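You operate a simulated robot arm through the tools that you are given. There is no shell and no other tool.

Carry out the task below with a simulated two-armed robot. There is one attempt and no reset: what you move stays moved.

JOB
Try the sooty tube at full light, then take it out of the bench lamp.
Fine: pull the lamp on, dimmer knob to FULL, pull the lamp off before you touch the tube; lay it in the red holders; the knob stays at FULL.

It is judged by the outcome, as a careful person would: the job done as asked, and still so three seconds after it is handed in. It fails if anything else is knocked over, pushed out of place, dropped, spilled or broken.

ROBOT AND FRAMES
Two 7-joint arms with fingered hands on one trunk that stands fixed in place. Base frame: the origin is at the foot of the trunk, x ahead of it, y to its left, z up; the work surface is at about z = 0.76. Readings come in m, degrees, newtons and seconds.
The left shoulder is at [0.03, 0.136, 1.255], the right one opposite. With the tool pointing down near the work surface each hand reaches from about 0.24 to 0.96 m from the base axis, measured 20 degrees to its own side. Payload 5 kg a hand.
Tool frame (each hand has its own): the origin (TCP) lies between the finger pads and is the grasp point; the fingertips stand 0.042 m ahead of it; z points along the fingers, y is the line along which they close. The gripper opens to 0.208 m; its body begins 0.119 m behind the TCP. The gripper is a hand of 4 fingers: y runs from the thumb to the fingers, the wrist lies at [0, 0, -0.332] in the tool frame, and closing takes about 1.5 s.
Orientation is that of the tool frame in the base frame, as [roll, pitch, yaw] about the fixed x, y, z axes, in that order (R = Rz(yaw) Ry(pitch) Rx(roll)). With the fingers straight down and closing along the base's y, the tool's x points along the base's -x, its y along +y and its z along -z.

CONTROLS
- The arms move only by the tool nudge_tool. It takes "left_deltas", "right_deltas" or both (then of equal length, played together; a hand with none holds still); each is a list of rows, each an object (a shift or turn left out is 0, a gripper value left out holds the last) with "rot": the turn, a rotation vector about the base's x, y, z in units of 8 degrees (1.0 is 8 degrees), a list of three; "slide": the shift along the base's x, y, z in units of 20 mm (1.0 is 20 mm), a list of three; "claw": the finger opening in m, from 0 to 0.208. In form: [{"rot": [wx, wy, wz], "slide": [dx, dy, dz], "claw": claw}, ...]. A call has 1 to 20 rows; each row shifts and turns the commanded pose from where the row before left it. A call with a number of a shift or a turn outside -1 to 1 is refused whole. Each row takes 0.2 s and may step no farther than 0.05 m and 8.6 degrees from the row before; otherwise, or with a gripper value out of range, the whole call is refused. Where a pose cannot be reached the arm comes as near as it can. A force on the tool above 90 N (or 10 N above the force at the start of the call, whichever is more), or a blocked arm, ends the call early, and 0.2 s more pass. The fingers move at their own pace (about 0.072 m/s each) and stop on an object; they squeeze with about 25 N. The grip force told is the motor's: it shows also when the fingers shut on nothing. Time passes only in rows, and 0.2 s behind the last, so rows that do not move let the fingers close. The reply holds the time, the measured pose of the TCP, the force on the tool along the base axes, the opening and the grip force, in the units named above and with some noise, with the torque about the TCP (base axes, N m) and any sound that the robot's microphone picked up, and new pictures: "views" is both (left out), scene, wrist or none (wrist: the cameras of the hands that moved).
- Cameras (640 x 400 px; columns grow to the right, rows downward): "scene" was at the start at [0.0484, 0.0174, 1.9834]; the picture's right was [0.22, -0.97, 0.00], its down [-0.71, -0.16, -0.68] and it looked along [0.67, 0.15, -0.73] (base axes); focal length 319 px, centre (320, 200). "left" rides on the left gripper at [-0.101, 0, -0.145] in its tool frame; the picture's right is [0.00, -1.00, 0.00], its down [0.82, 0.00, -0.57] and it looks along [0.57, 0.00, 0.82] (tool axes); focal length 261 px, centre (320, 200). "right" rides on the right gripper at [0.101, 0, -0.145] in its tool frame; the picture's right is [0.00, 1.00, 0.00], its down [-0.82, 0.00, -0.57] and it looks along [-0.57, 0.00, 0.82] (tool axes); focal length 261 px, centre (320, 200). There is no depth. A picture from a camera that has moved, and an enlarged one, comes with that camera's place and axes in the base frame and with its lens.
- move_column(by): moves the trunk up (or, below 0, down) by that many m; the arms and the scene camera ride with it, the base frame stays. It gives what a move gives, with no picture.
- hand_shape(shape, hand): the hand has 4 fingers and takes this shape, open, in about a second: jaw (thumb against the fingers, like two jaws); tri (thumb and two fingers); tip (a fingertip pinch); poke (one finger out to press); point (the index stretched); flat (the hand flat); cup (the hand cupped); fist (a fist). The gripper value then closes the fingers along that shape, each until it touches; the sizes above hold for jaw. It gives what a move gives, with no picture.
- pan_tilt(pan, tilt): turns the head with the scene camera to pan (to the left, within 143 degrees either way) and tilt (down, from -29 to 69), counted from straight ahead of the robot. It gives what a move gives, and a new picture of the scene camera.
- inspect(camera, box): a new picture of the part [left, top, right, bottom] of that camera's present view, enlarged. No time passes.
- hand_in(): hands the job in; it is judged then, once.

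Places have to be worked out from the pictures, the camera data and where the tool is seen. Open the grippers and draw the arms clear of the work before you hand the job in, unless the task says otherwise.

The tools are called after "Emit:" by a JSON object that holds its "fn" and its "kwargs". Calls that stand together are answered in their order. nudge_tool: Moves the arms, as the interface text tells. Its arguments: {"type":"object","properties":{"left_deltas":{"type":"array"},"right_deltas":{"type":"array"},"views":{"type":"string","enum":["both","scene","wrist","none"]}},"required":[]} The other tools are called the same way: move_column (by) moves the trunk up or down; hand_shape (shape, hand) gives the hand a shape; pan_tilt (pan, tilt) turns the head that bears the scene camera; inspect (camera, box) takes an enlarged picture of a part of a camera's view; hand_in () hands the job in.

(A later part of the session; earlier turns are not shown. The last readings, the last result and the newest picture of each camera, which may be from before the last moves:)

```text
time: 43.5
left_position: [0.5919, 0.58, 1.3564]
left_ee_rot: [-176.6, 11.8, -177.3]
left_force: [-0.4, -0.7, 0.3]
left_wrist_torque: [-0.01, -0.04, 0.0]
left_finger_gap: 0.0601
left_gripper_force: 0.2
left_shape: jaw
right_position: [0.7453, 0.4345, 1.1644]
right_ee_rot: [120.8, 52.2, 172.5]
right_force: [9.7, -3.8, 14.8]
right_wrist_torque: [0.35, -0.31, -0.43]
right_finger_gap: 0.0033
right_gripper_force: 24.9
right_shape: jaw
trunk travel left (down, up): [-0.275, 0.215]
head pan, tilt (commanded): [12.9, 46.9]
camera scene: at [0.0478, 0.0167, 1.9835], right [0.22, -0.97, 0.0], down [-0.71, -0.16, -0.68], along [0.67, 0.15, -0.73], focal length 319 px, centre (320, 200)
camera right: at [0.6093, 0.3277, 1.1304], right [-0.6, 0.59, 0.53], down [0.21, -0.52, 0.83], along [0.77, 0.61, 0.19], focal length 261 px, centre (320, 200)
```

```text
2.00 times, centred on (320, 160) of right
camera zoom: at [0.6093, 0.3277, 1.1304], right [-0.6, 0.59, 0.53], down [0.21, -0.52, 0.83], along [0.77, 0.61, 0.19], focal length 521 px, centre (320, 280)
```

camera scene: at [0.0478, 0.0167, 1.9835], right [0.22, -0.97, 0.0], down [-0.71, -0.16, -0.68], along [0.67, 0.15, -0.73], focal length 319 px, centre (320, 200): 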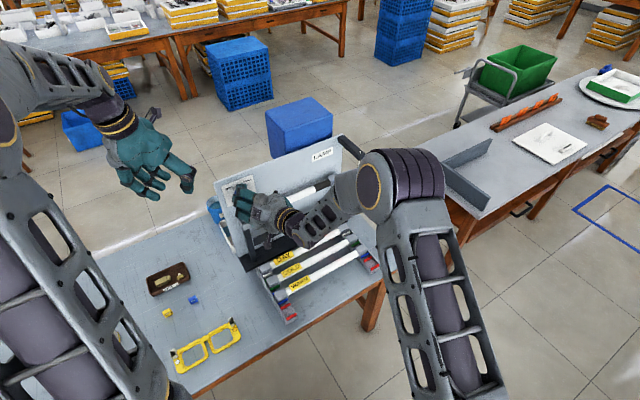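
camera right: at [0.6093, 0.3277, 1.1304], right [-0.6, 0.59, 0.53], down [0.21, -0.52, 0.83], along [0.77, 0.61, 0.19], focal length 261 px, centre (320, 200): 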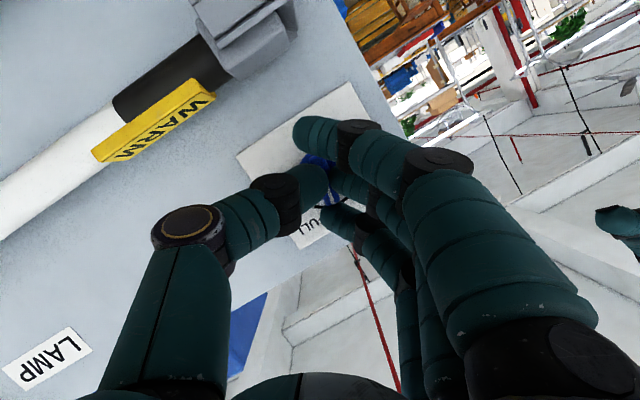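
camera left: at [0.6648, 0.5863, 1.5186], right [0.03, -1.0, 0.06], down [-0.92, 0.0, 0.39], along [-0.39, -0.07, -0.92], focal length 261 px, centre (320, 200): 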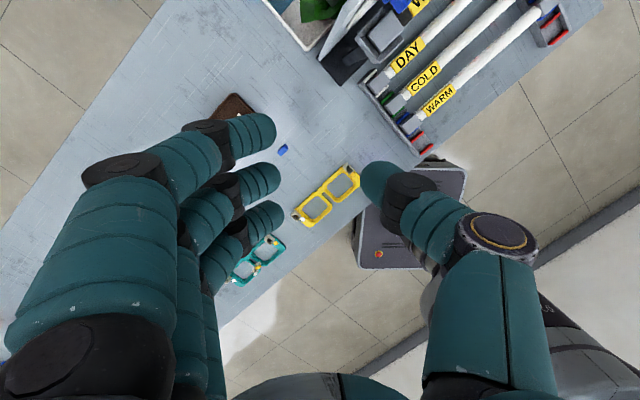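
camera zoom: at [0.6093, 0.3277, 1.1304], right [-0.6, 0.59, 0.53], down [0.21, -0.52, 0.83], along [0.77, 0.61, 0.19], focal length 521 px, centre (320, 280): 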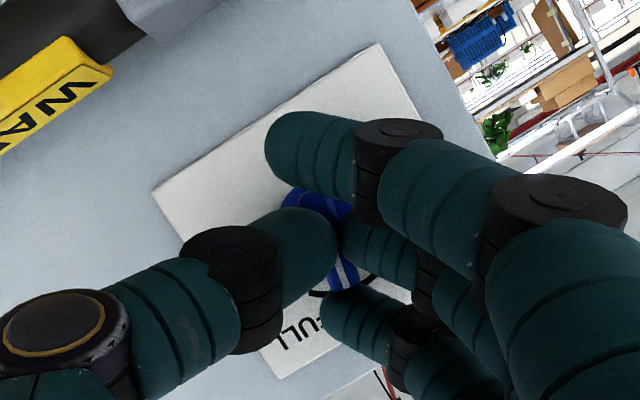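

The knob is turning with the hand (pointer now right of upright). I'll continue clockwise in small steps toward FULL.

Emit:
{"fn": "nudge_tool", "kwargs": {"right_deltas": [{"rot": [0.7, 0.71, 0], "slide": [0.04, -0.04, -0.05]}, {"rot": [0.7, 0.71, 0], "slide": [0.04, -0.04, -0.05]}, {"rot": [0.7, 0.71, 0], "slide": [0.04, -0.04, -0.05]}, {}], "views": "both"}}

Emit:
{"fn": "inspect", "kwargs": {"camera": "scene", "box": [205, 150, 305, 250]}}

Emit:
{"fn": "inspect", "kwargs": {"camera": "right", "box": [220, 60, 420, 260]}}

```text
time: 44.5
left_position: [0.5924, 0.5809, 1.3574]
left_ee_rot: [-176.6, 11.8, -177.3]
left_force: [-0.6, 0.6, 0.0]
left_wrist_torque: [-0.02, -0.02, 0.03]
left_finger_gap: 0.06
left_gripper_force: 0.0
left_shape: jaw
right_position: [0.7456, 0.4322, 1.159]
right_ee_rot: [104.1, 31.7, 161.3]
right_force: [15.4, -6.5, 14.6]
right_wrist_torque: [0.37, -0.24, -0.67]
right_finger_gap: 0.0026
right_gripper_force: 25.1
right_shape: jaw
trunk travel left (down, up): [-0.275, 0.215]
head pan, tilt (commanded): [12.9, 46.9]
camera scene: at [0.0484, 0.0165, 1.9834], right [0.22, -0.97, 0.0], down [-0.71, -0.16, -0.68], along [0.67, 0.15, -0.73], focal length 319 px, centre (320, 200)
camera right: at [0.6031, 0.3335, 1.1375], right [-0.4, 0.39, 0.83], down [0.42, -0.73, 0.55], along [0.82, 0.56, 0.13], focal length 261 px, centre (320, 200)
```

scene: 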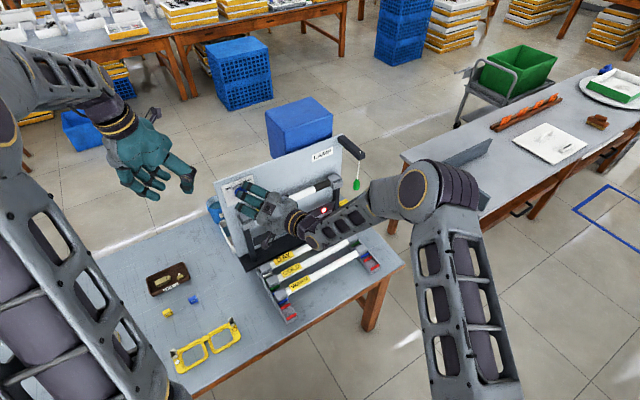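
right: 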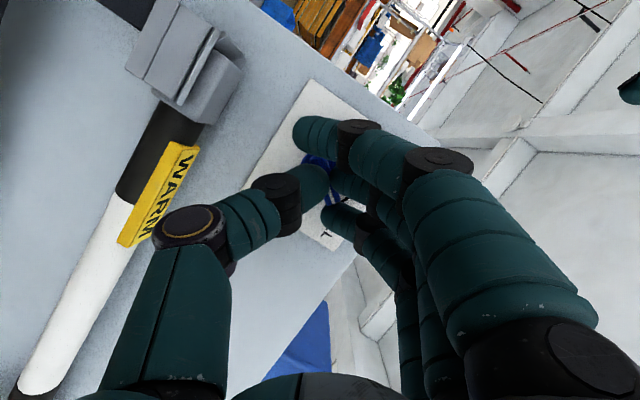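

```text
4.00 times, centred on (255, 200) of scene
camera zoom: at [0.0484, 0.0165, 1.9834], right [0.22, -0.97, 0.0], down [-0.71, -0.16, -0.68], along [0.67, 0.15, -0.73], focal length 1276 px, centre (580, 200)
```

zoom: 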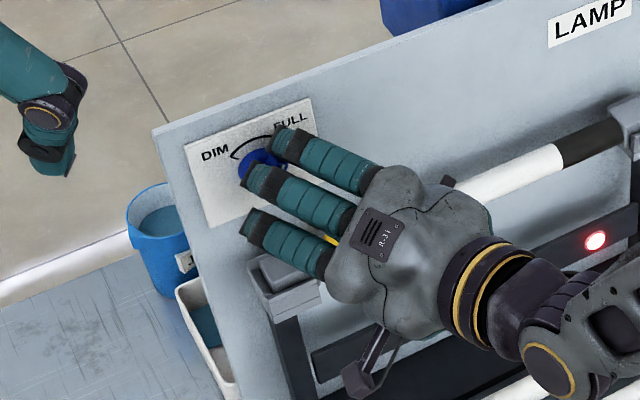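

```text
2.00 times, centred on (320, 160) of right
camera zoom: at [0.6031, 0.3335, 1.1375], right [-0.4, 0.39, 0.83], down [0.42, -0.73, 0.55], along [0.82, 0.56, 0.13], focal length 521 px, centre (320, 280)
```

zoom: 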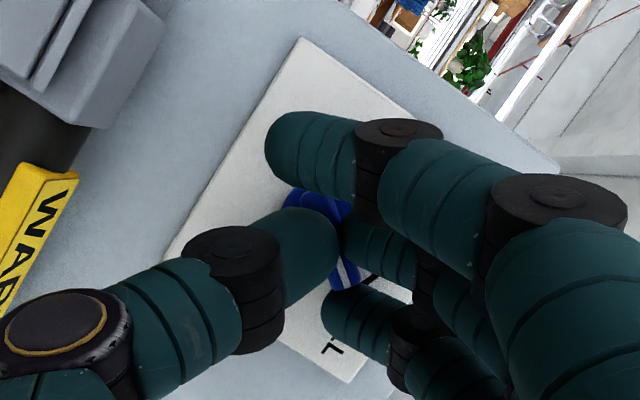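

I'll zoom in hard on the knob between the fingers to read the pointer.

Emit:
{"fn": "inspect", "kwargs": {"camera": "right", "box": [295, 140, 365, 230]}}

Emit:
{"fn": "inspect", "kwargs": {"camera": "scene", "box": [230, 168, 290, 218]}}

```text
4.44 times, centred on (330, 185) of right
camera zoom: at [0.6031, 0.3335, 1.1375], right [-0.4, 0.39, 0.83], down [0.42, -0.73, 0.55], along [0.82, 0.56, 0.13], focal length 1158 px, centre (276, 267)
```

zoom: 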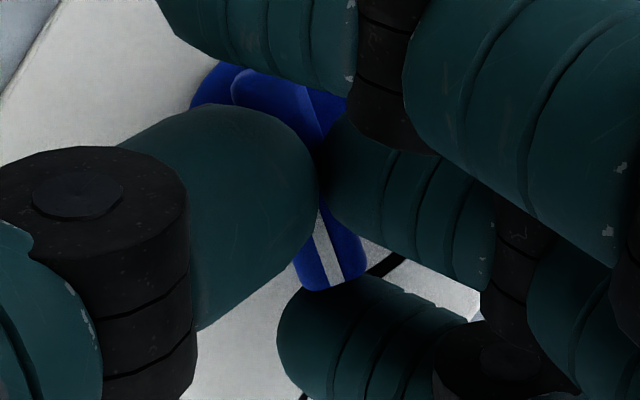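

```text
8.00 times, centred on (260, 193) of scene
camera zoom: at [0.0484, 0.0165, 1.9834], right [0.22, -0.97, 0.0], down [-0.71, -0.16, -0.68], along [0.67, 0.15, -0.73], focal length 2553 px, centre (800, 256)
```

zoom: 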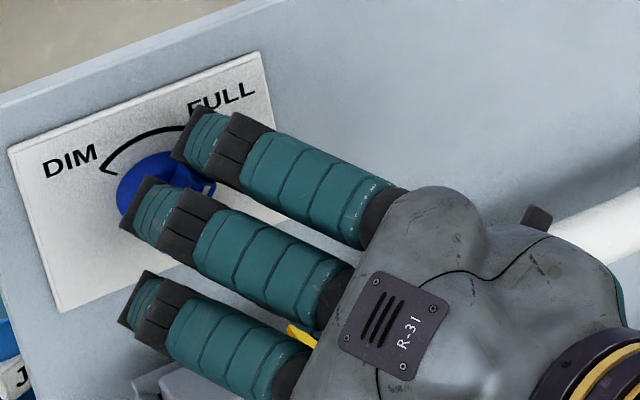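

The pointer reads about 52°, and FULL is at about 45° from horizontal; one more 8° step should bring it there.

Emit:
{"fn": "nudge_tool", "kwargs": {"right_deltas": [{"rot": [0.7, 0.71, 0], "slide": [0.03, -0.03, -0.05]}, {}], "views": "wrist"}}

Emit:
{"fn": "inspect", "kwargs": {"camera": "right", "box": [295, 140, 365, 230]}}

Emit:
{"fn": "inspect", "kwargs": {"camera": "scene", "box": [230, 168, 290, 218]}}

```text
time: 45.1
left_position: [0.593, 0.5828, 1.3569]
left_ee_rot: [-176.6, 11.8, -177.3]
left_force: [-0.5, -0.2, 0.6]
left_wrist_torque: [-0.02, -0.05, -0.01]
left_finger_gap: 0.0598
left_gripper_force: 0.1
left_shape: jaw
right_position: [0.7464, 0.4322, 1.1589]
right_ee_rot: [100.3, 24.3, 159.5]
right_force: [15.8, -6.6, 8.8]
right_wrist_torque: [0.19, -0.11, -0.67]
right_finger_gap: 0.0028
right_gripper_force: 24.7
right_shape: jaw
trunk travel left (down, up): [-0.275, 0.215]
head pan, tilt (commanded): [12.9, 46.9]
camera right: at [0.6015, 0.3349, 1.1409], right [-0.31, 0.31, 0.9], down [0.47, -0.77, 0.43], along [0.83, 0.55, 0.1], focal length 261 px, centre (320, 200)
```

right: 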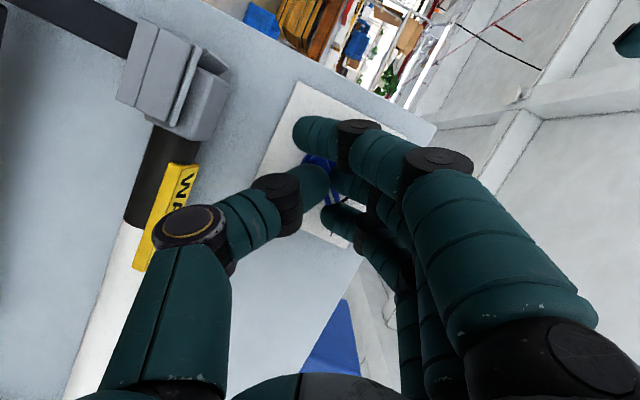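

```text
4.44 times, centred on (330, 185) of right
camera zoom: at [0.6015, 0.3349, 1.1409], right [-0.31, 0.31, 0.9], down [0.47, -0.77, 0.43], along [0.83, 0.55, 0.1], focal length 1158 px, centre (276, 267)
```

zoom: 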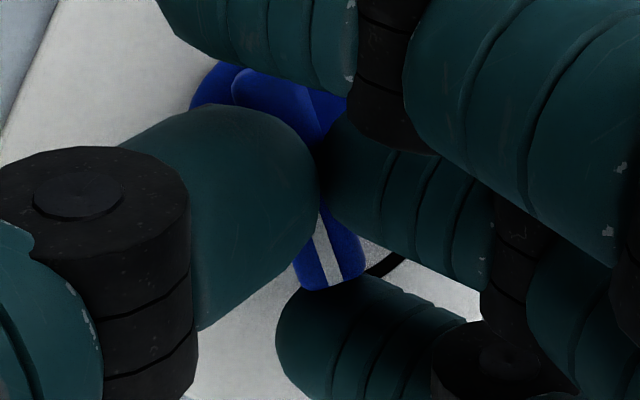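

```text
8.00 times, centred on (260, 193) of scene
camera zoom: at [0.0488, 0.0168, 1.9834], right [0.22, -0.97, 0.0], down [-0.71, -0.16, -0.68], along [0.67, 0.15, -0.73], focal length 2553 px, centre (800, 256)
```

zoom: 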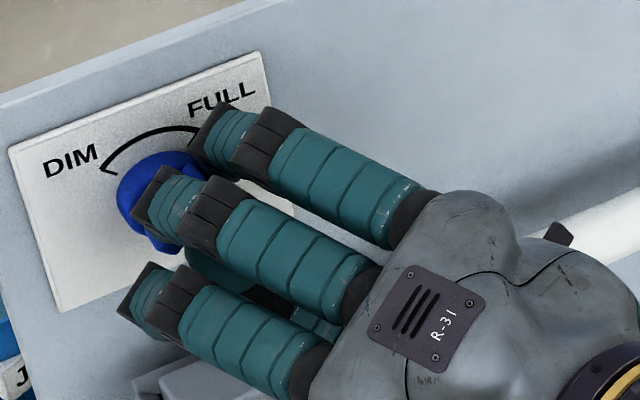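

The pointer now reads about 44°, right at FULL by my estimate, with no end-stop torque yet. I'll try a further 4° gently to see whether it meets the stop.

Emit:
{"fn": "nudge_tool", "kwargs": {"right_deltas": [{"rot": [0.35, 0.355, 0], "slide": [0.01, -0.01, -0.02]}, {}], "views": "wrist"}}

Emit:
{"fn": "inspect", "kwargs": {"camera": "right", "box": [295, 140, 365, 230]}}

```text
time: 45.7
left_position: [0.5935, 0.5814, 1.3566]
left_ee_rot: [-176.6, 11.8, -177.3]
left_force: [0.5, 0.5, 0.8]
left_wrist_torque: [0.01, -0.05, 0.0]
left_finger_gap: 0.06
left_gripper_force: 0.1
left_shape: jaw
right_position: [0.7468, 0.4316, 1.1567]
right_ee_rot: [98.7, 20.7, 158.9]
right_force: [13.6, -6.8, 7.3]
right_wrist_torque: [-0.05, -0.27, -0.47]
right_finger_gap: 0.0028
right_gripper_force: 25.1
right_shape: jaw
trunk travel left (down, up): [-0.275, 0.215]
head pan, tilt (commanded): [12.9, 46.9]
camera right: at [0.6007, 0.3354, 1.1427], right [-0.27, 0.26, 0.93], down [0.49, -0.79, 0.37], along [0.83, 0.55, 0.08], focal length 261 px, centre (320, 200)
```

right: 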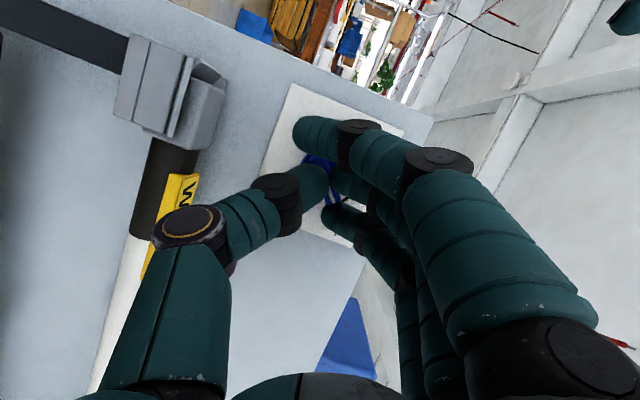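

```text
4.44 times, centred on (330, 185) of right
camera zoom: at [0.6007, 0.3354, 1.1427], right [-0.27, 0.26, 0.93], down [0.49, -0.79, 0.37], along [0.83, 0.55, 0.08], focal length 1158 px, centre (276, 267)
```

zoom: 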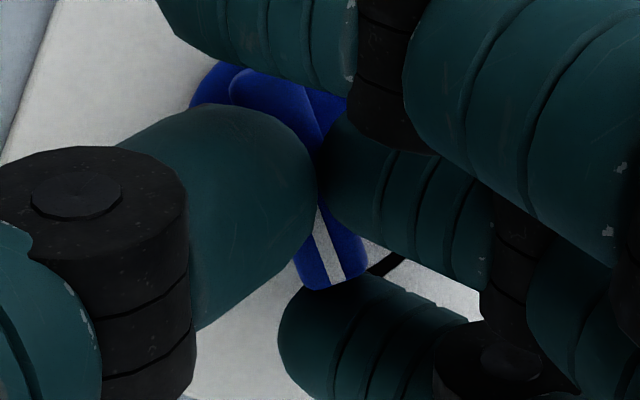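

The pointer lagged the hand on that last step and a counter-torque appeared: the knob is at its FULL stop. I'll open the fingers and withdraw straight off the board.

Emit:
{"fn": "nudge_tool", "kwargs": {"right_deltas": [{"claw": 0.06}, {"claw": 0.06}, {"claw": 0.06}, {"slide": [-0.4, -0.4, 0]}, {"slide": [-0.6, -0.6, 0]}, {"slide": [-0.7, -0.7, 0]}, {"slide": [-0.7, -0.7, 0.1]}, {"slide": [-0.7, -0.7, 0.2]}, {}], "views": "both"}}

Emit:
{"fn": "inspect", "kwargs": {"camera": "scene", "box": [205, 150, 305, 250]}}

Emit:
{"fn": "inspect", "kwargs": {"camera": "right", "box": [240, 80, 400, 240]}}

```text
time: 47.7
left_position: [0.593, 0.5836, 1.3555]
left_ee_rot: [-176.5, 11.8, -177.3]
left_force: [0.8, 0.4, -0.5]
left_wrist_torque: [-0.03, 0.04, 0.0]
left_finger_gap: 0.0603
left_gripper_force: 0.1
left_shape: jaw
right_position: [0.6841, 0.3714, 1.1633]
right_ee_rot: [98.7, 20.9, 159.0]
right_force: [1.1, -0.3, -0.7]
right_wrist_torque: [0.03, 0.02, 0.03]
right_finger_gap: 0.0595
right_gripper_force: 0.1
right_shape: jaw
trunk travel left (down, up): [-0.275, 0.215]
head pan, tilt (commanded): [12.9, 46.9]
camera scene: at [0.0488, 0.0182, 1.9834], right [0.22, -0.97, 0.0], down [-0.71, -0.16, -0.68], along [0.67, 0.15, -0.73], focal length 319 px, centre (320, 200)
camera right: at [0.539, 0.2751, 1.1483], right [-0.27, 0.26, 0.93], down [0.49, -0.79, 0.37], along [0.83, 0.55, 0.09], focal length 261 px, centre (320, 200)
```

scene: 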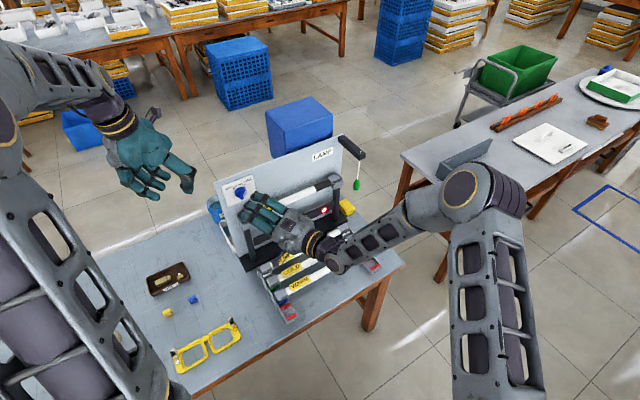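
right: 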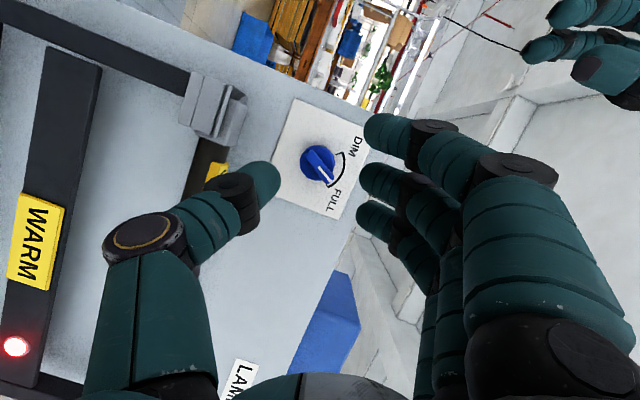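

```text
4.00 times, centred on (255, 200) of scene
camera zoom: at [0.0488, 0.0182, 1.9834], right [0.22, -0.97, 0.0], down [-0.71, -0.16, -0.68], along [0.67, 0.15, -0.73], focal length 1276 px, centre (580, 200)
```

zoom: 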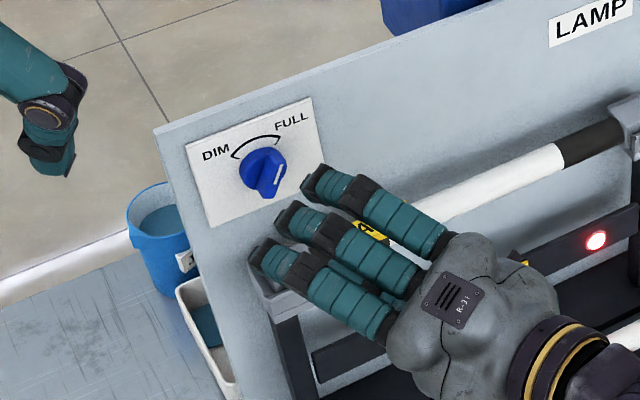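

```text
2.50 times, centred on (320, 160) of right
camera zoom: at [0.539, 0.2751, 1.1483], right [-0.27, 0.26, 0.93], down [0.49, -0.79, 0.37], along [0.83, 0.55, 0.09], focal length 652 px, centre (320, 300)
```

zoom: 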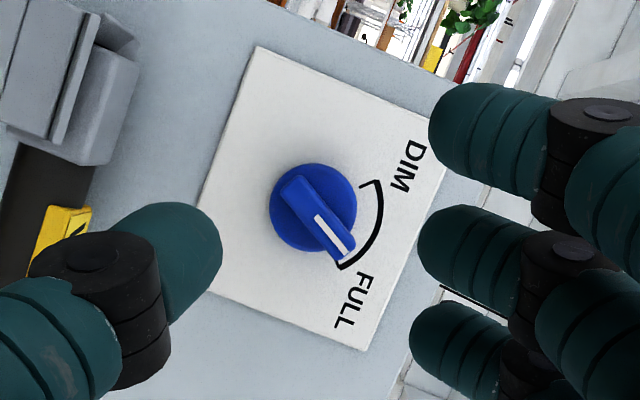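

The pointer looks close to FULL but I want to measure it precisely, so I'll zoom in further.

Emit:
{"fn": "inspect", "kwargs": {"camera": "right", "box": [290, 125, 360, 195]}}

Emit:
{"fn": "inspect", "kwargs": {"camera": "scene", "box": [228, 175, 262, 209]}}

```text
5.71 times, centred on (325, 160) of right
camera zoom: at [0.539, 0.2751, 1.1483], right [-0.27, 0.26, 0.93], down [0.49, -0.79, 0.37], along [0.83, 0.55, 0.09], focal length 1489 px, centre (291, 429)
```

zoom: 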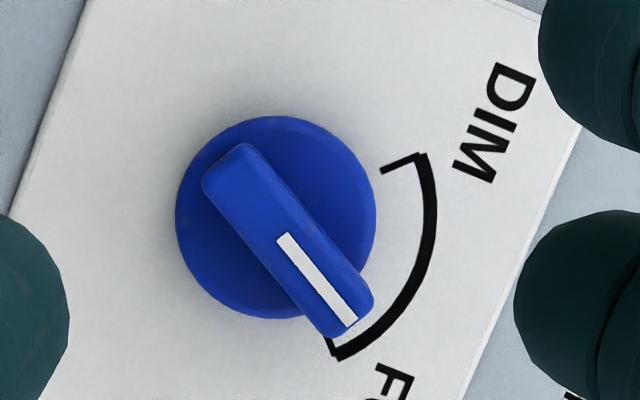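

```text
11.76 times, centred on (245, 192) of scene
camera zoom: at [0.0488, 0.0182, 1.9834], right [0.22, -0.97, 0.0], down [-0.71, -0.16, -0.68], along [0.67, 0.15, -0.73], focal length 3754 px, centre (1202, 294)
```

zoom: 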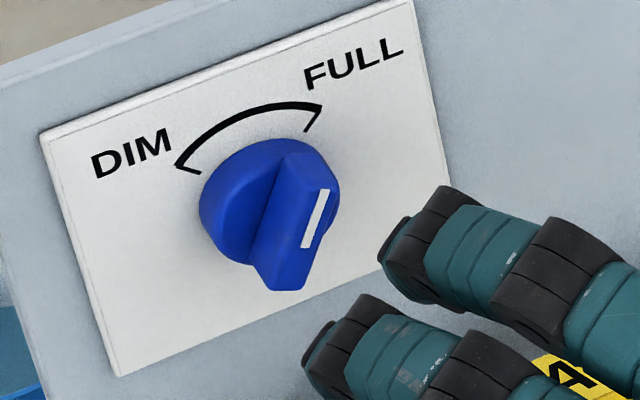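

The knob slipped back about 15° as the fingers opened: the pointer is at roughly 60° and FULL is at 45°. I'll use the open fingers as a pusher instead: insert them on the pointer's upper-left side and press the pointer end clockwise to the stop, then withdraw straight out without opening.

Emit:
{"fn": "nudge_tool", "kwargs": {"right_deltas": [{"slide": [0.42, -0.3, 0.1], "claw": 0.045}, {"slide": [0.65, 0.6, 0]}, {"slide": [0.65, 0.6, 0]}, {"slide": [0.65, 0.6, 0]}, {"slide": [0.6, 0.6, 0]}, {}], "views": "wrist"}}

Emit:
{"fn": "inspect", "kwargs": {"camera": "right", "box": [240, 100, 400, 240]}}

Emit:
{"fn": "inspect", "kwargs": {"camera": "scene", "box": [225, 165, 285, 225]}}

```text
time: 49.1
left_position: [0.5923, 0.5812, 1.3569]
left_ee_rot: [-176.4, 11.9, -177.3]
left_force: [0.8, 1.7, 0.6]
left_wrist_torque: [0.05, -0.06, 0.02]
left_finger_gap: 0.0599
left_gripper_force: 0.0
left_shape: jaw
right_position: [0.744, 0.4128, 1.1647]
right_ee_rot: [98.7, 20.8, 158.9]
right_force: [-0.3, 1.2, -0.3]
right_wrist_torque: [0.01, 0.02, 0.02]
right_finger_gap: 0.0455
right_gripper_force: 0.0
right_shape: jaw
trunk travel left (down, up): [-0.275, 0.215]
head pan, tilt (commanded): [12.9, 46.9]
camera right: at [0.5984, 0.3162, 1.1506], right [-0.27, 0.26, 0.93], down [0.49, -0.79, 0.37], along [0.83, 0.55, 0.09], focal length 261 px, centre (320, 200)
```

right: 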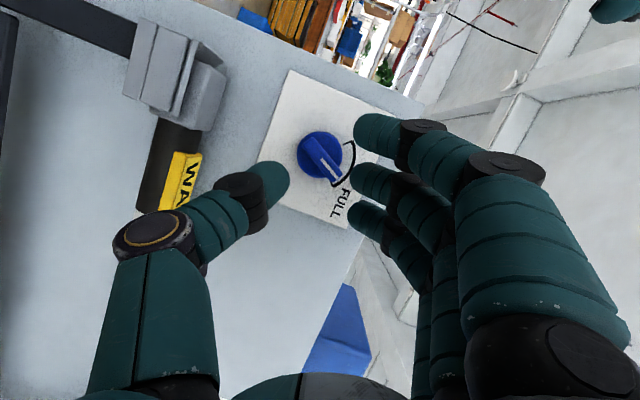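

```text
2.86 times, centred on (320, 170) of right
camera zoom: at [0.5984, 0.3162, 1.1506], right [-0.27, 0.26, 0.93], down [0.49, -0.79, 0.37], along [0.83, 0.55, 0.09], focal length 745 px, centre (320, 286)
```

zoom: 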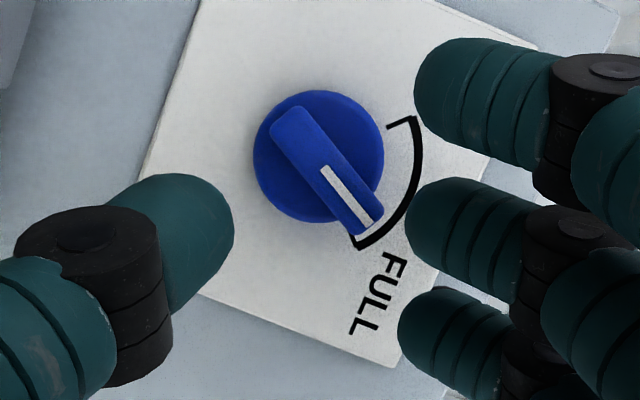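

```text
6.67 times, centred on (255, 195) of scene
camera zoom: at [0.048, 0.0168, 1.9834], right [0.22, -0.97, 0.0], down [-0.71, -0.16, -0.68], along [0.67, 0.15, -0.73], focal length 2127 px, centre (753, 233)
```

zoom: 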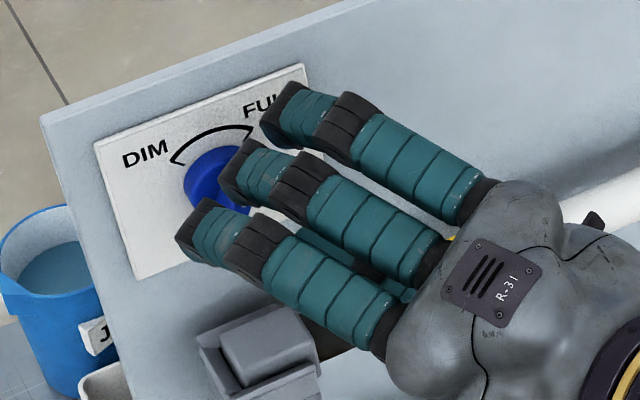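

Finger 2 is lined up beside the pointer's tip. I'll go in 1.6 cm and push toward FULL in small steps.

Emit:
{"fn": "nudge_tool", "kwargs": {"right_deltas": [{"slide": [0.56, 0.57, 0]}, {"slide": [0.067, -0.066, -0.23]}, {"slide": [0.067, -0.066, -0.23]}, {}], "views": "wrist"}}

Emit:
{"fn": "inspect", "kwargs": {"camera": "right", "box": [240, 100, 400, 240]}}

```text
time: 50.1
left_position: [0.5928, 0.5803, 1.3575]
left_ee_rot: [-176.6, 11.9, -177.3]
left_force: [-0.6, 0.1, 0.1]
left_wrist_torque: [0.05, 0.01, -0.01]
left_finger_gap: 0.0598
left_gripper_force: 0.2
left_shape: jaw
right_position: [0.7578, 0.4213, 1.1553]
right_ee_rot: [98.7, 20.7, 158.8]
right_force: [-0.8, 0.2, 0.7]
right_wrist_torque: [0.03, -0.03, 0.0]
right_finger_gap: 0.0456
right_gripper_force: 0.0
right_shape: jaw
trunk travel left (down, up): [-0.275, 0.215]
head pan, tilt (commanded): [12.9, 46.9]
camera right: at [0.612, 0.3251, 1.1412], right [-0.27, 0.26, 0.93], down [0.49, -0.79, 0.37], along [0.83, 0.55, 0.09], focal length 261 px, centre (320, 200)
```

right: 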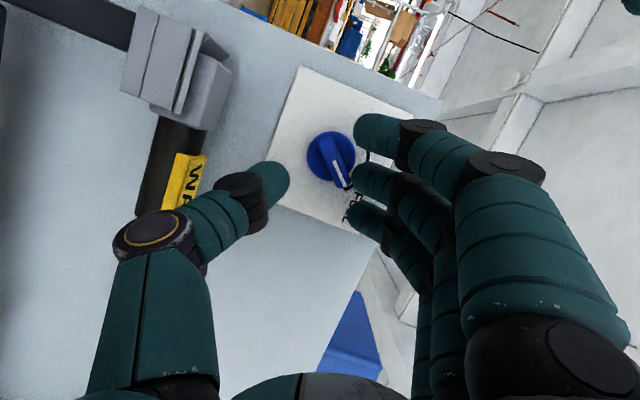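

```text
2.86 times, centred on (320, 170) of right
camera zoom: at [0.612, 0.3251, 1.1412], right [-0.27, 0.26, 0.93], down [0.49, -0.79, 0.37], along [0.83, 0.55, 0.09], focal length 745 px, centre (320, 286)
```

zoom: 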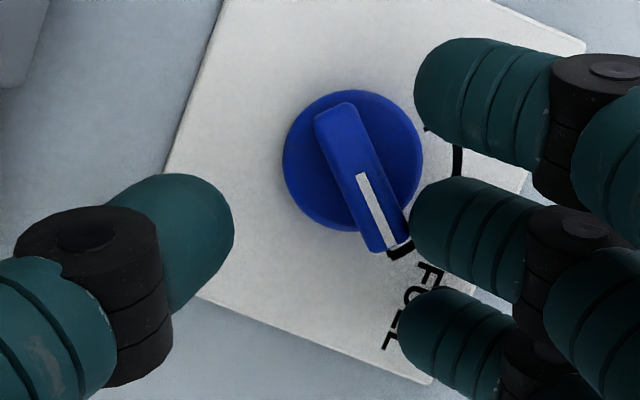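

The pointer has turned most of the way (now ~5° short). Another small push to the stop.

Emit:
{"fn": "nudge_tool", "kwargs": {"right_deltas": [{"slide": [0.067, -0.066, -0.2]}, {}], "views": "wrist"}}

Emit:
{"fn": "inspect", "kwargs": {"camera": "right", "box": [280, 110, 380, 210]}}

```text
time: 50.7
left_position: [0.5926, 0.5821, 1.3572]
left_ee_rot: [-176.5, 11.9, -177.3]
left_force: [0.4, -0.1, 0.1]
left_wrist_torque: [-0.01, -0.01, -0.01]
left_finger_gap: 0.06
left_gripper_force: 0.0
left_shape: jaw
right_position: [0.7586, 0.4189, 1.1511]
right_ee_rot: [98.6, 20.8, 158.9]
right_force: [-1.6, 1.4, 2.3]
right_wrist_torque: [0.04, -0.08, 0.02]
right_finger_gap: 0.046
right_gripper_force: 0.0
right_shape: jaw
trunk travel left (down, up): [-0.275, 0.215]
head pan, tilt (commanded): [12.9, 46.9]
camera right: at [0.613, 0.3237, 1.1374], right [-0.27, 0.26, 0.93], down [0.49, -0.79, 0.37], along [0.83, 0.55, 0.09], focal length 261 px, centre (320, 200)
```

right: 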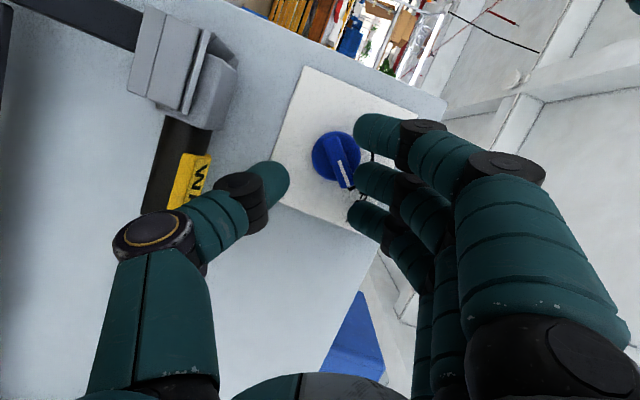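

```text
4.00 times, centred on (330, 160) of right
camera zoom: at [0.613, 0.3237, 1.1374], right [-0.27, 0.26, 0.93], down [0.49, -0.79, 0.37], along [0.83, 0.55, 0.09], focal length 1043 px, centre (280, 360)
```

zoom: 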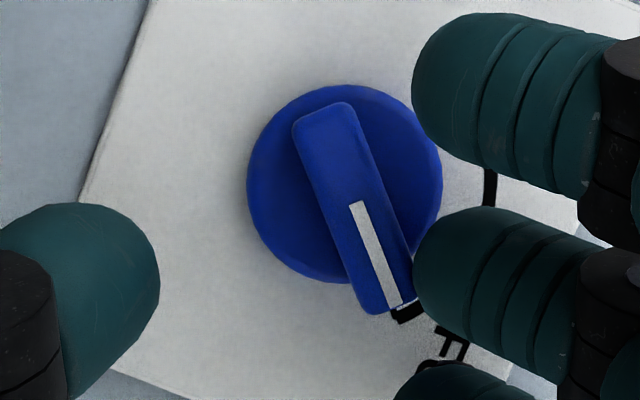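

The pointer now reads about 44°, i.e. at FULL. One more 3 mm press to confirm the stop by force.

Emit:
{"fn": "nudge_tool", "kwargs": {"right_deltas": [{"slide": [0.045, -0.045, -0.14]}, {}], "views": "none"}}

Emit:
{"fn": "inspect", "kwargs": {"camera": "right", "box": [280, 110, 380, 210]}}

```text
time: 51.3
left_position: [0.5928, 0.5817, 1.3571]
left_ee_rot: [-176.5, 12.0, -177.2]
left_force: [-0.3, -0.2, -0.2]
left_wrist_torque: [-0.04, -0.01, -0.02]
left_finger_gap: 0.0602
left_gripper_force: 0.1
left_shape: jaw
right_position: [0.7599, 0.4203, 1.1489]
right_ee_rot: [98.7, 20.8, 159.0]
right_force: [-2.2, -1.6, 3.6]
right_wrist_torque: [0.21, -0.12, 0.08]
right_finger_gap: 0.046
right_gripper_force: 0.1
right_shape: jaw
trunk travel left (down, up): [-0.275, 0.215]
head pan, tilt (commanded): [12.9, 46.9]
```

```text
4.00 times, centred on (330, 160) of right
camera zoom: at [0.6137, 0.3231, 1.1349], right [-0.27, 0.26, 0.93], down [0.49, -0.79, 0.37], along [0.83, 0.55, 0.09], focal length 1043 px, centre (280, 360)
```

zoom: 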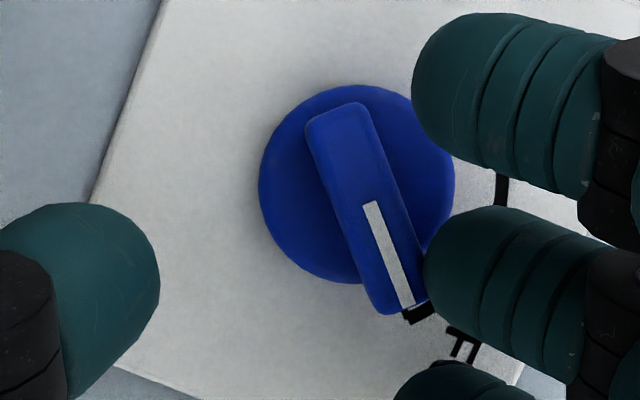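

The finger now yields against the knob: it's on the FULL stop. I'll ease off sideways a few mm and withdraw straight out, then check the pointer.

Emit:
{"fn": "nudge_tool", "kwargs": {"right_deltas": [{"slide": [-0.067, 0.066, 0.23]}, {"slide": [-0.4, -0.4, 0]}, {"slide": [-0.7, -0.7, 0]}, {"slide": [-0.7, -0.7, 0]}, {"slide": [-0.7, -0.7, 0.1]}, {"slide": [-0.7, -0.7, 0.2]}, {}], "views": "both"}}

Emit:
{"fn": "inspect", "kwargs": {"camera": "right", "box": [290, 125, 360, 195]}}

Emit:
{"fn": "inspect", "kwargs": {"camera": "scene", "box": [220, 170, 270, 220]}}

```text
time: 52.9
left_position: [0.5929, 0.5828, 1.356]
left_ee_rot: [-176.4, 11.8, -177.3]
left_force: [-0.3, 1.4, 0.0]
left_wrist_torque: [-0.05, 0.02, 0.03]
left_finger_gap: 0.0601
left_gripper_force: 0.1
left_shape: jaw
right_position: [0.6941, 0.3558, 1.1608]
right_ee_rot: [98.7, 20.7, 158.8]
right_force: [0.2, 0.1, 0.4]
right_wrist_torque: [-0.05, -0.01, 0.01]
right_finger_gap: 0.0454
right_gripper_force: 0.2
right_shape: jaw
trunk travel left (down, up): [-0.275, 0.215]
head pan, tilt (commanded): [12.9, 46.9]
camera scene: at [0.0489, 0.0182, 1.9833], right [0.22, -0.97, 0.0], down [-0.71, -0.16, -0.68], along [0.67, 0.15, -0.73], focal length 319 px, centre (320, 200)
camera right: at [0.5484, 0.2608, 1.1454], right [-0.27, 0.26, 0.93], down [0.49, -0.79, 0.37], along [0.83, 0.55, 0.08], focal length 261 px, centre (320, 200)
```

scene: 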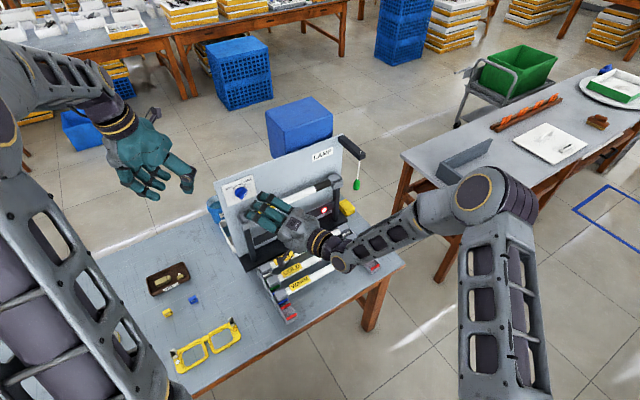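
right: 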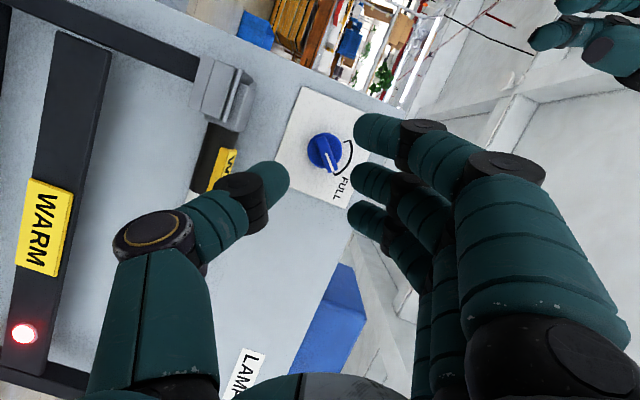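

```text
5.71 times, centred on (325, 160) of right
camera zoom: at [0.5484, 0.2608, 1.1454], right [-0.27, 0.26, 0.93], down [0.49, -0.79, 0.37], along [0.83, 0.55, 0.08], focal length 1489 px, centre (291, 429)
```

zoom: 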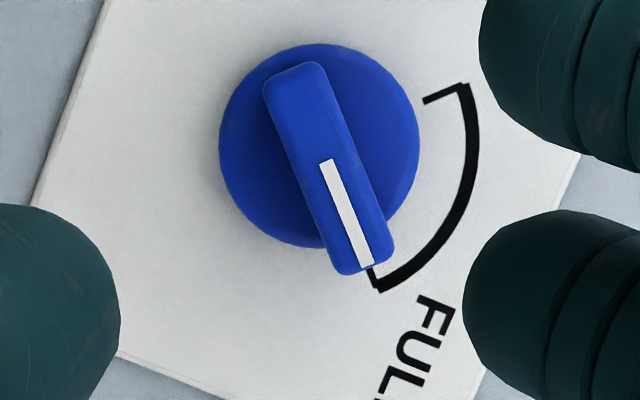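

```text
8.00 times, centred on (245, 195) of scene
camera zoom: at [0.0489, 0.0182, 1.9833], right [0.22, -0.97, 0.0], down [-0.71, -0.16, -0.68], along [0.67, 0.15, -0.73], focal length 2553 px, centre (920, 240)
```

zoom: 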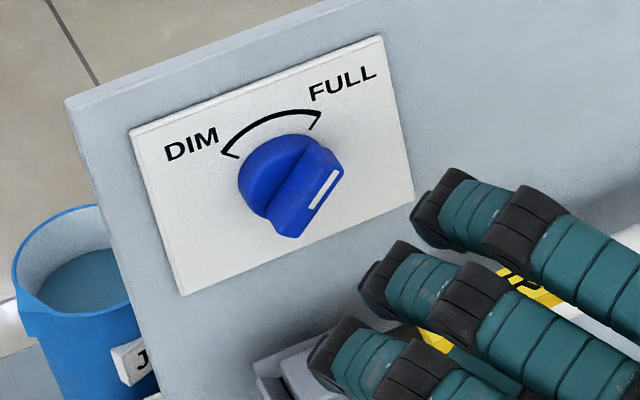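

The pointer now sits exactly on the FULL end of the arc and stayed there on release, with the lamp still lit. Next I bring the right hand back to the pull with the earlier working posture to switch the lamp off.

Emit:
{"fn": "nudge_tool", "kwargs": {"right_deltas": [{"rot": [-0.794, -0.379, 0.196], "slide": [0.6, -0.9, 0.2], "claw": 0.075}, {"rot": [-0.794, -0.379, 0.196], "slide": [0.6, -0.9, 0.2]}, {"rot": [-0.794, -0.379, 0.196], "slide": [0.6, -0.9, 0.2]}, {"rot": [-0.794, -0.379, 0.196], "slide": [0.6, -0.9, 0.2]}, {"rot": [-0.794, -0.379, 0.196], "slide": [0.6, -0.9, 0.2]}, {"rot": [-0.794, -0.379, 0.196], "slide": [0.6, -0.9, 0]}, {"rot": [-0.794, -0.379, 0.196], "slide": [0.6, -0.9, 0]}, {"rot": [-0.794, -0.379, 0.196], "slide": [0.6, -0.9, 0]}, {"rot": [-0.794, -0.379, 0.196], "slide": [0.6, -0.9, 0]}, {"rot": [-0.794, -0.379, 0.196], "slide": [0.6, -0.9, 0]}, {"slide": [0.6, -0.9, 0]}, {"slide": [0.6, -0.9, 0]}, {"slide": [0.6, -0.9, 0]}, {}], "views": "both"}}

```text
time: 55.9
left_position: [0.5924, 0.581, 1.3557]
left_ee_rot: [-176.5, 11.8, -177.2]
left_force: [-0.5, 0.1, -0.6]
left_wrist_torque: [-0.06, 0.0, 0.0]
left_finger_gap: 0.0598
left_gripper_force: 0.0
left_shape: jaw
right_position: [0.8504, 0.1216, 1.1808]
right_ee_rot: [179.8, 41.0, -134.8]
right_force: [-0.9, 0.1, -0.2]
right_wrist_torque: [-0.04, -0.02, 0.0]
right_finger_gap: 0.0747
right_gripper_force: 0.1
right_shape: jaw
trunk travel left (down, up): [-0.275, 0.215]
head pan, tilt (commanded): [12.9, 46.9]
camera scene: at [0.048, 0.0179, 1.9834], right [0.22, -0.97, 0.0], down [-0.71, -0.16, -0.68], along [0.67, 0.15, -0.73], focal length 319 px, centre (320, 200)
camera right: at [0.7306, 0.0014, 1.2244], right [-0.71, 0.71, 0.01], down [0.18, 0.17, 0.97], along [0.68, 0.69, -0.24], focal length 261 px, centre (320, 200)
```

scene: 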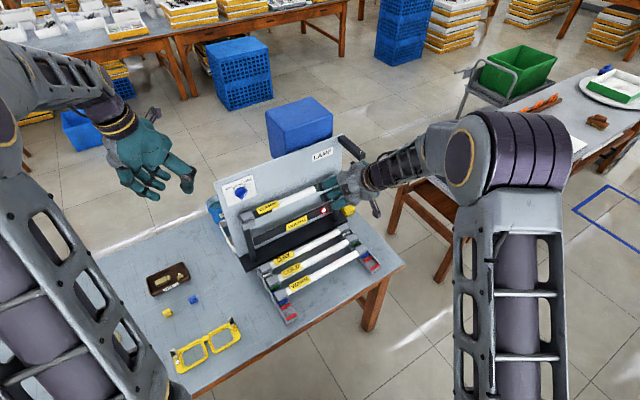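
right: 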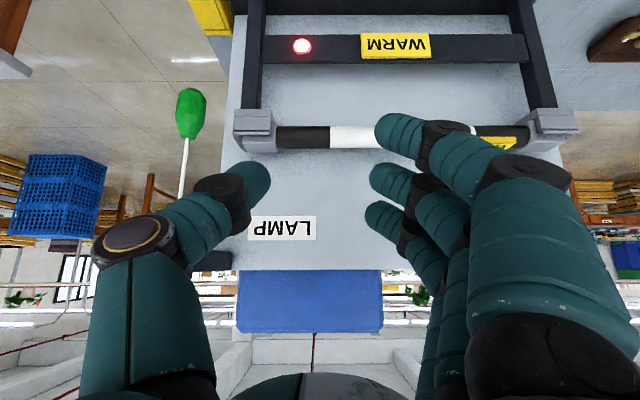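

The posture is back and the pull is in view to the right. I'll retreat slightly, move right to the earlier standoff in front of it.

Emit:
{"fn": "nudge_tool", "kwargs": {"right_deltas": [{"slide": [-0.7, -0.7, 0]}, {"slide": [-0.5, -0.5, 0]}, {"slide": [0.55, -0.9, -0.1]}, {"slide": [0.55, -0.9, -0.1]}, {"slide": [0.55, -0.9, -0.1]}, {"slide": [0.55, -0.9, -0.1]}, {"slide": [0.55, -0.9, -0.2]}, {"slide": [0.55, -0.9, -0.2]}, {"slide": [0.55, -0.9, -0.2]}, {"slide": [0.5, 0.5, 0]}, {"slide": [0.6, 0.6, 0]}, {}], "views": "both"}}

```text
time: 58.5
left_position: [0.5933, 0.5802, 1.3565]
left_ee_rot: [-176.6, 11.8, -177.3]
left_force: [-0.1, 0.4, 0.7]
left_wrist_torque: [0.06, -0.07, -0.02]
left_finger_gap: 0.0599
left_gripper_force: 0.1
left_shape: jaw
right_position: [0.9235, -0.006, 1.1593]
right_ee_rot: [179.8, 41.1, -134.8]
right_force: [-0.1, -0.1, 0.5]
right_wrist_torque: [0.03, -0.01, 0.03]
right_finger_gap: 0.0749
right_gripper_force: 0.1
right_shape: jaw
trunk travel left (down, up): [-0.275, 0.215]
head pan, tilt (commanded): [12.9, 46.9]
camera scene: at [0.0478, 0.0165, 1.9834], right [0.22, -0.97, 0.0], down [-0.71, -0.16, -0.68], along [0.67, 0.15, -0.73], focal length 319 px, centre (320, 200)
camera right: at [0.8045, -0.1263, 1.203], right [-0.71, 0.71, 0.01], down [0.18, 0.17, 0.97], along [0.68, 0.69, -0.24], focal length 261 px, centre (320, 200)
```

scene: 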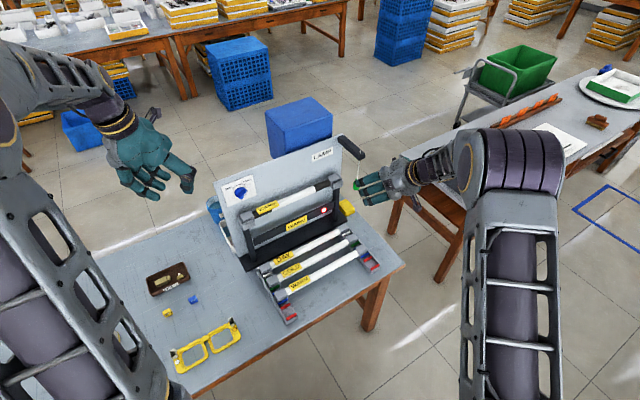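
right: 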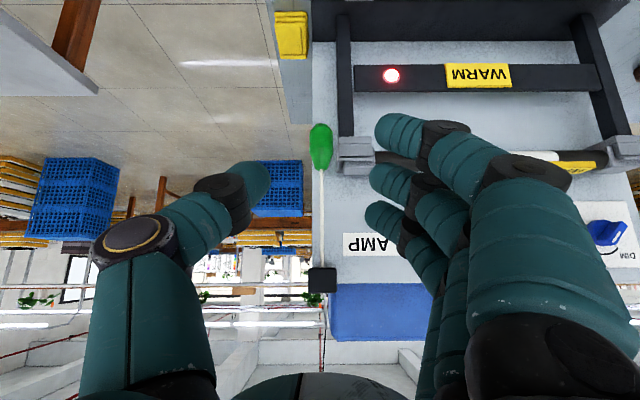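

Same standoff as before. I'll repeat the approach, lower around the handle and close on it.

Emit:
{"fn": "nudge_tool", "kwargs": {"right_deltas": [{"slide": [0.59, 0.6, -0.64]}, {"slide": [0.59, 0.6, -0.64]}, {"slide": [0.59, 0.6, -0.64]}, {"slide": [0.59, 0.6, -0.64]}, {"slide": [0.59, 0.6, -0.64]}, {"slide": [0, 0, -0.75]}, {"claw": 0.0}, {"claw": 0.0}, {"claw": 0.0}, {"claw": 0.0}, {"claw": 0.0}], "views": "both"}}

Emit:
{"fn": "inspect", "kwargs": {"camera": "right", "box": [220, 60, 420, 260]}}

```text
time: 60.9
left_position: [0.5929, 0.5807, 1.3581]
left_ee_rot: [-176.6, 12.0, -177.4]
left_force: [0.0, 0.6, -0.1]
left_wrist_torque: [0.02, -0.01, -0.03]
left_finger_gap: 0.0598
left_gripper_force: 0.2
left_shape: jaw
right_position: [0.9834, 0.0553, 1.0812]
right_ee_rot: [179.8, 41.0, -134.8]
right_force: [-2.6, -3.9, -0.2]
right_wrist_torque: [-0.17, 0.01, 0.08]
right_finger_gap: 0.0046
right_gripper_force: 25.1
right_shape: jaw
trunk travel left (down, up): [-0.275, 0.215]
head pan, tilt (commanded): [12.9, 46.9]
camera scene: at [0.0481, 0.017, 1.9834], right [0.22, -0.97, 0.0], down [-0.71, -0.16, -0.68], along [0.67, 0.15, -0.73], focal length 319 px, centre (320, 200)
camera right: at [0.8634, -0.0665, 1.1246], right [-0.71, 0.71, 0.01], down [0.18, 0.17, 0.97], along [0.68, 0.69, -0.24], focal length 261 px, centre (320, 200)
```

scene: 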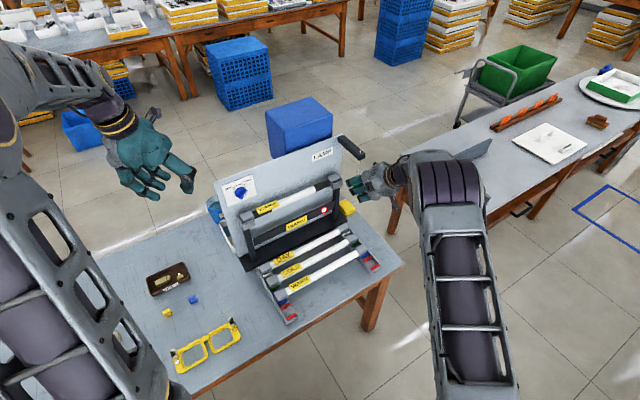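
right: 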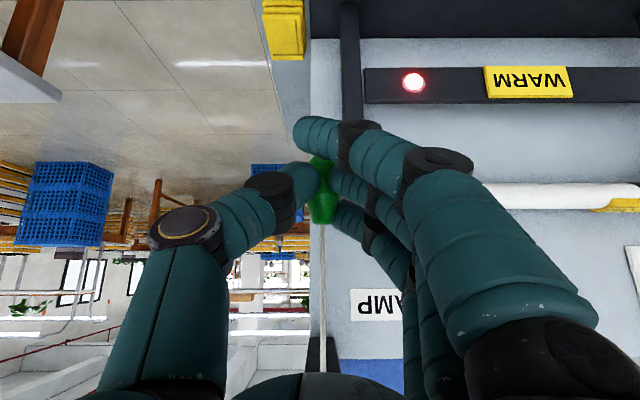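

```text
2.00 times, centred on (320, 160) of right
camera zoom: at [0.8634, -0.0665, 1.1246], right [-0.71, 0.71, 0.01], down [0.18, 0.17, 0.97], along [0.68, 0.69, -0.24], focal length 521 px, centre (320, 280)
```

zoom: 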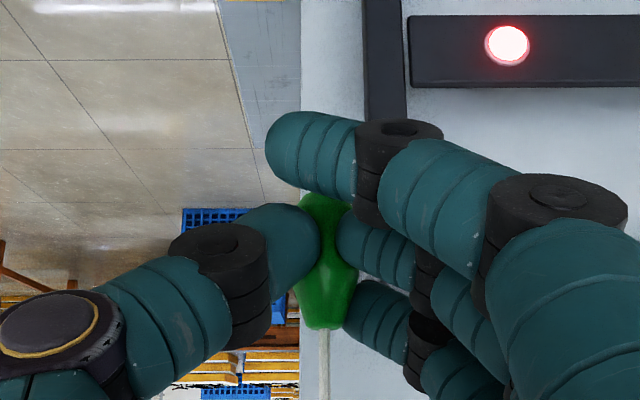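

The pull is gripped as before, pilot light still lit. I draw it down 24 mm to switch off.

Emit:
{"fn": "nudge_tool", "kwargs": {"right_deltas": [{"slide": [0, 0, -0.4]}, {"slide": [0, 0, -0.4]}, {"slide": [0, 0, -0.4]}], "views": "wrist"}}

```text
time: 61.7
left_position: [0.5918, 0.58, 1.3566]
left_ee_rot: [-176.7, 12.0, -177.3]
left_force: [1.1, 0.8, -0.7]
left_wrist_torque: [0.0, 0.03, -0.03]
left_finger_gap: 0.06
left_gripper_force: 0.0
left_shape: jaw
right_position: [0.983, 0.0552, 1.0579]
right_ee_rot: [179.8, 41.2, -134.8]
right_force: [-11.0, -9.1, 3.0]
right_wrist_torque: [-0.12, 0.1, 0.19]
right_finger_gap: 0.0047
right_gripper_force: 25.2
right_shape: jaw
trunk travel left (down, up): [-0.275, 0.215]
head pan, tilt (commanded): [12.9, 46.9]
camera right: at [0.8638, -0.0666, 1.1014], right [-0.71, 0.71, 0.01], down [0.18, 0.17, 0.97], along [0.68, 0.69, -0.24], focal length 261 px, centre (320, 200)
```

right: 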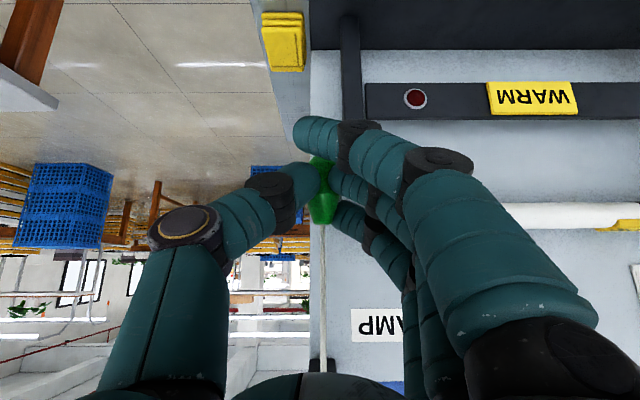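

The pilot light went dark: the lamp is off. A fingertip is brushing the lamp frame (14 N), so I ease back slightly as I let the pull up, then open and retreat.

Emit:
{"fn": "nudge_tool", "kwargs": {"right_deltas": [{"slide": [-0.12, -0.12, 0.4]}, {"slide": [-0.05, -0.05, 0.4]}, {"slide": [0, 0, 0.4]}, {"claw": 0.08}, {"claw": 0.08}, {"claw": 0.08}, {"claw": 0.08}, {}], "views": "both"}}

Emit:
{"fn": "inspect", "kwargs": {"camera": "scene", "box": [210, 130, 410, 330]}}

```text
time: 63.5
left_position: [0.5931, 0.5813, 1.3564]
left_ee_rot: [-176.5, 11.8, -177.3]
left_force: [-0.7, -0.1, 0.0]
left_wrist_torque: [0.02, 0.02, -0.04]
left_finger_gap: 0.0597
left_gripper_force: 0.0
left_shape: jaw
right_position: [0.9817, 0.0523, 1.0825]
right_ee_rot: [179.8, 41.0, -134.8]
right_force: [0.0, -0.7, -0.1]
right_wrist_torque: [-0.01, 0.0, 0.02]
right_finger_gap: 0.0795
right_gripper_force: 0.0
right_shape: jaw
trunk travel left (down, up): [-0.275, 0.215]
head pan, tilt (commanded): [12.9, 46.9]
camera scene: at [0.0484, 0.0175, 1.9834], right [0.22, -0.97, 0.0], down [-0.71, -0.16, -0.68], along [0.67, 0.15, -0.73], focal length 319 px, centre (320, 200)
camera right: at [0.8612, -0.0696, 1.1252], right [-0.71, 0.71, 0.01], down [0.18, 0.17, 0.97], along [0.68, 0.69, -0.24], focal length 261 px, centre (320, 200)
```

scene: 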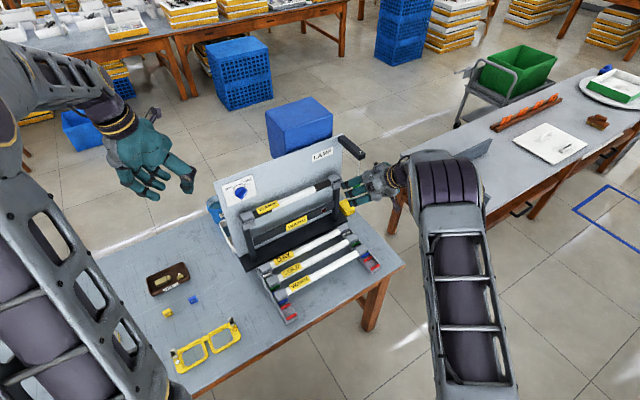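
right: 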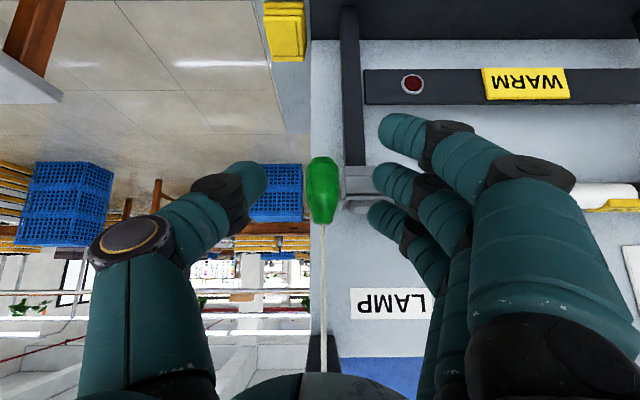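

```text
2.00 times, centred on (310, 230) of scene
camera zoom: at [0.0484, 0.0175, 1.9834], right [0.22, -0.97, 0.0], down [-0.71, -0.16, -0.68], along [0.67, 0.15, -0.73], focal length 638 px, centre (340, 140)
```

zoom: 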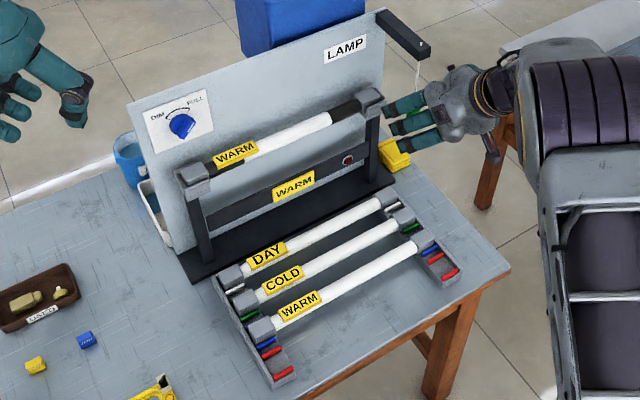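

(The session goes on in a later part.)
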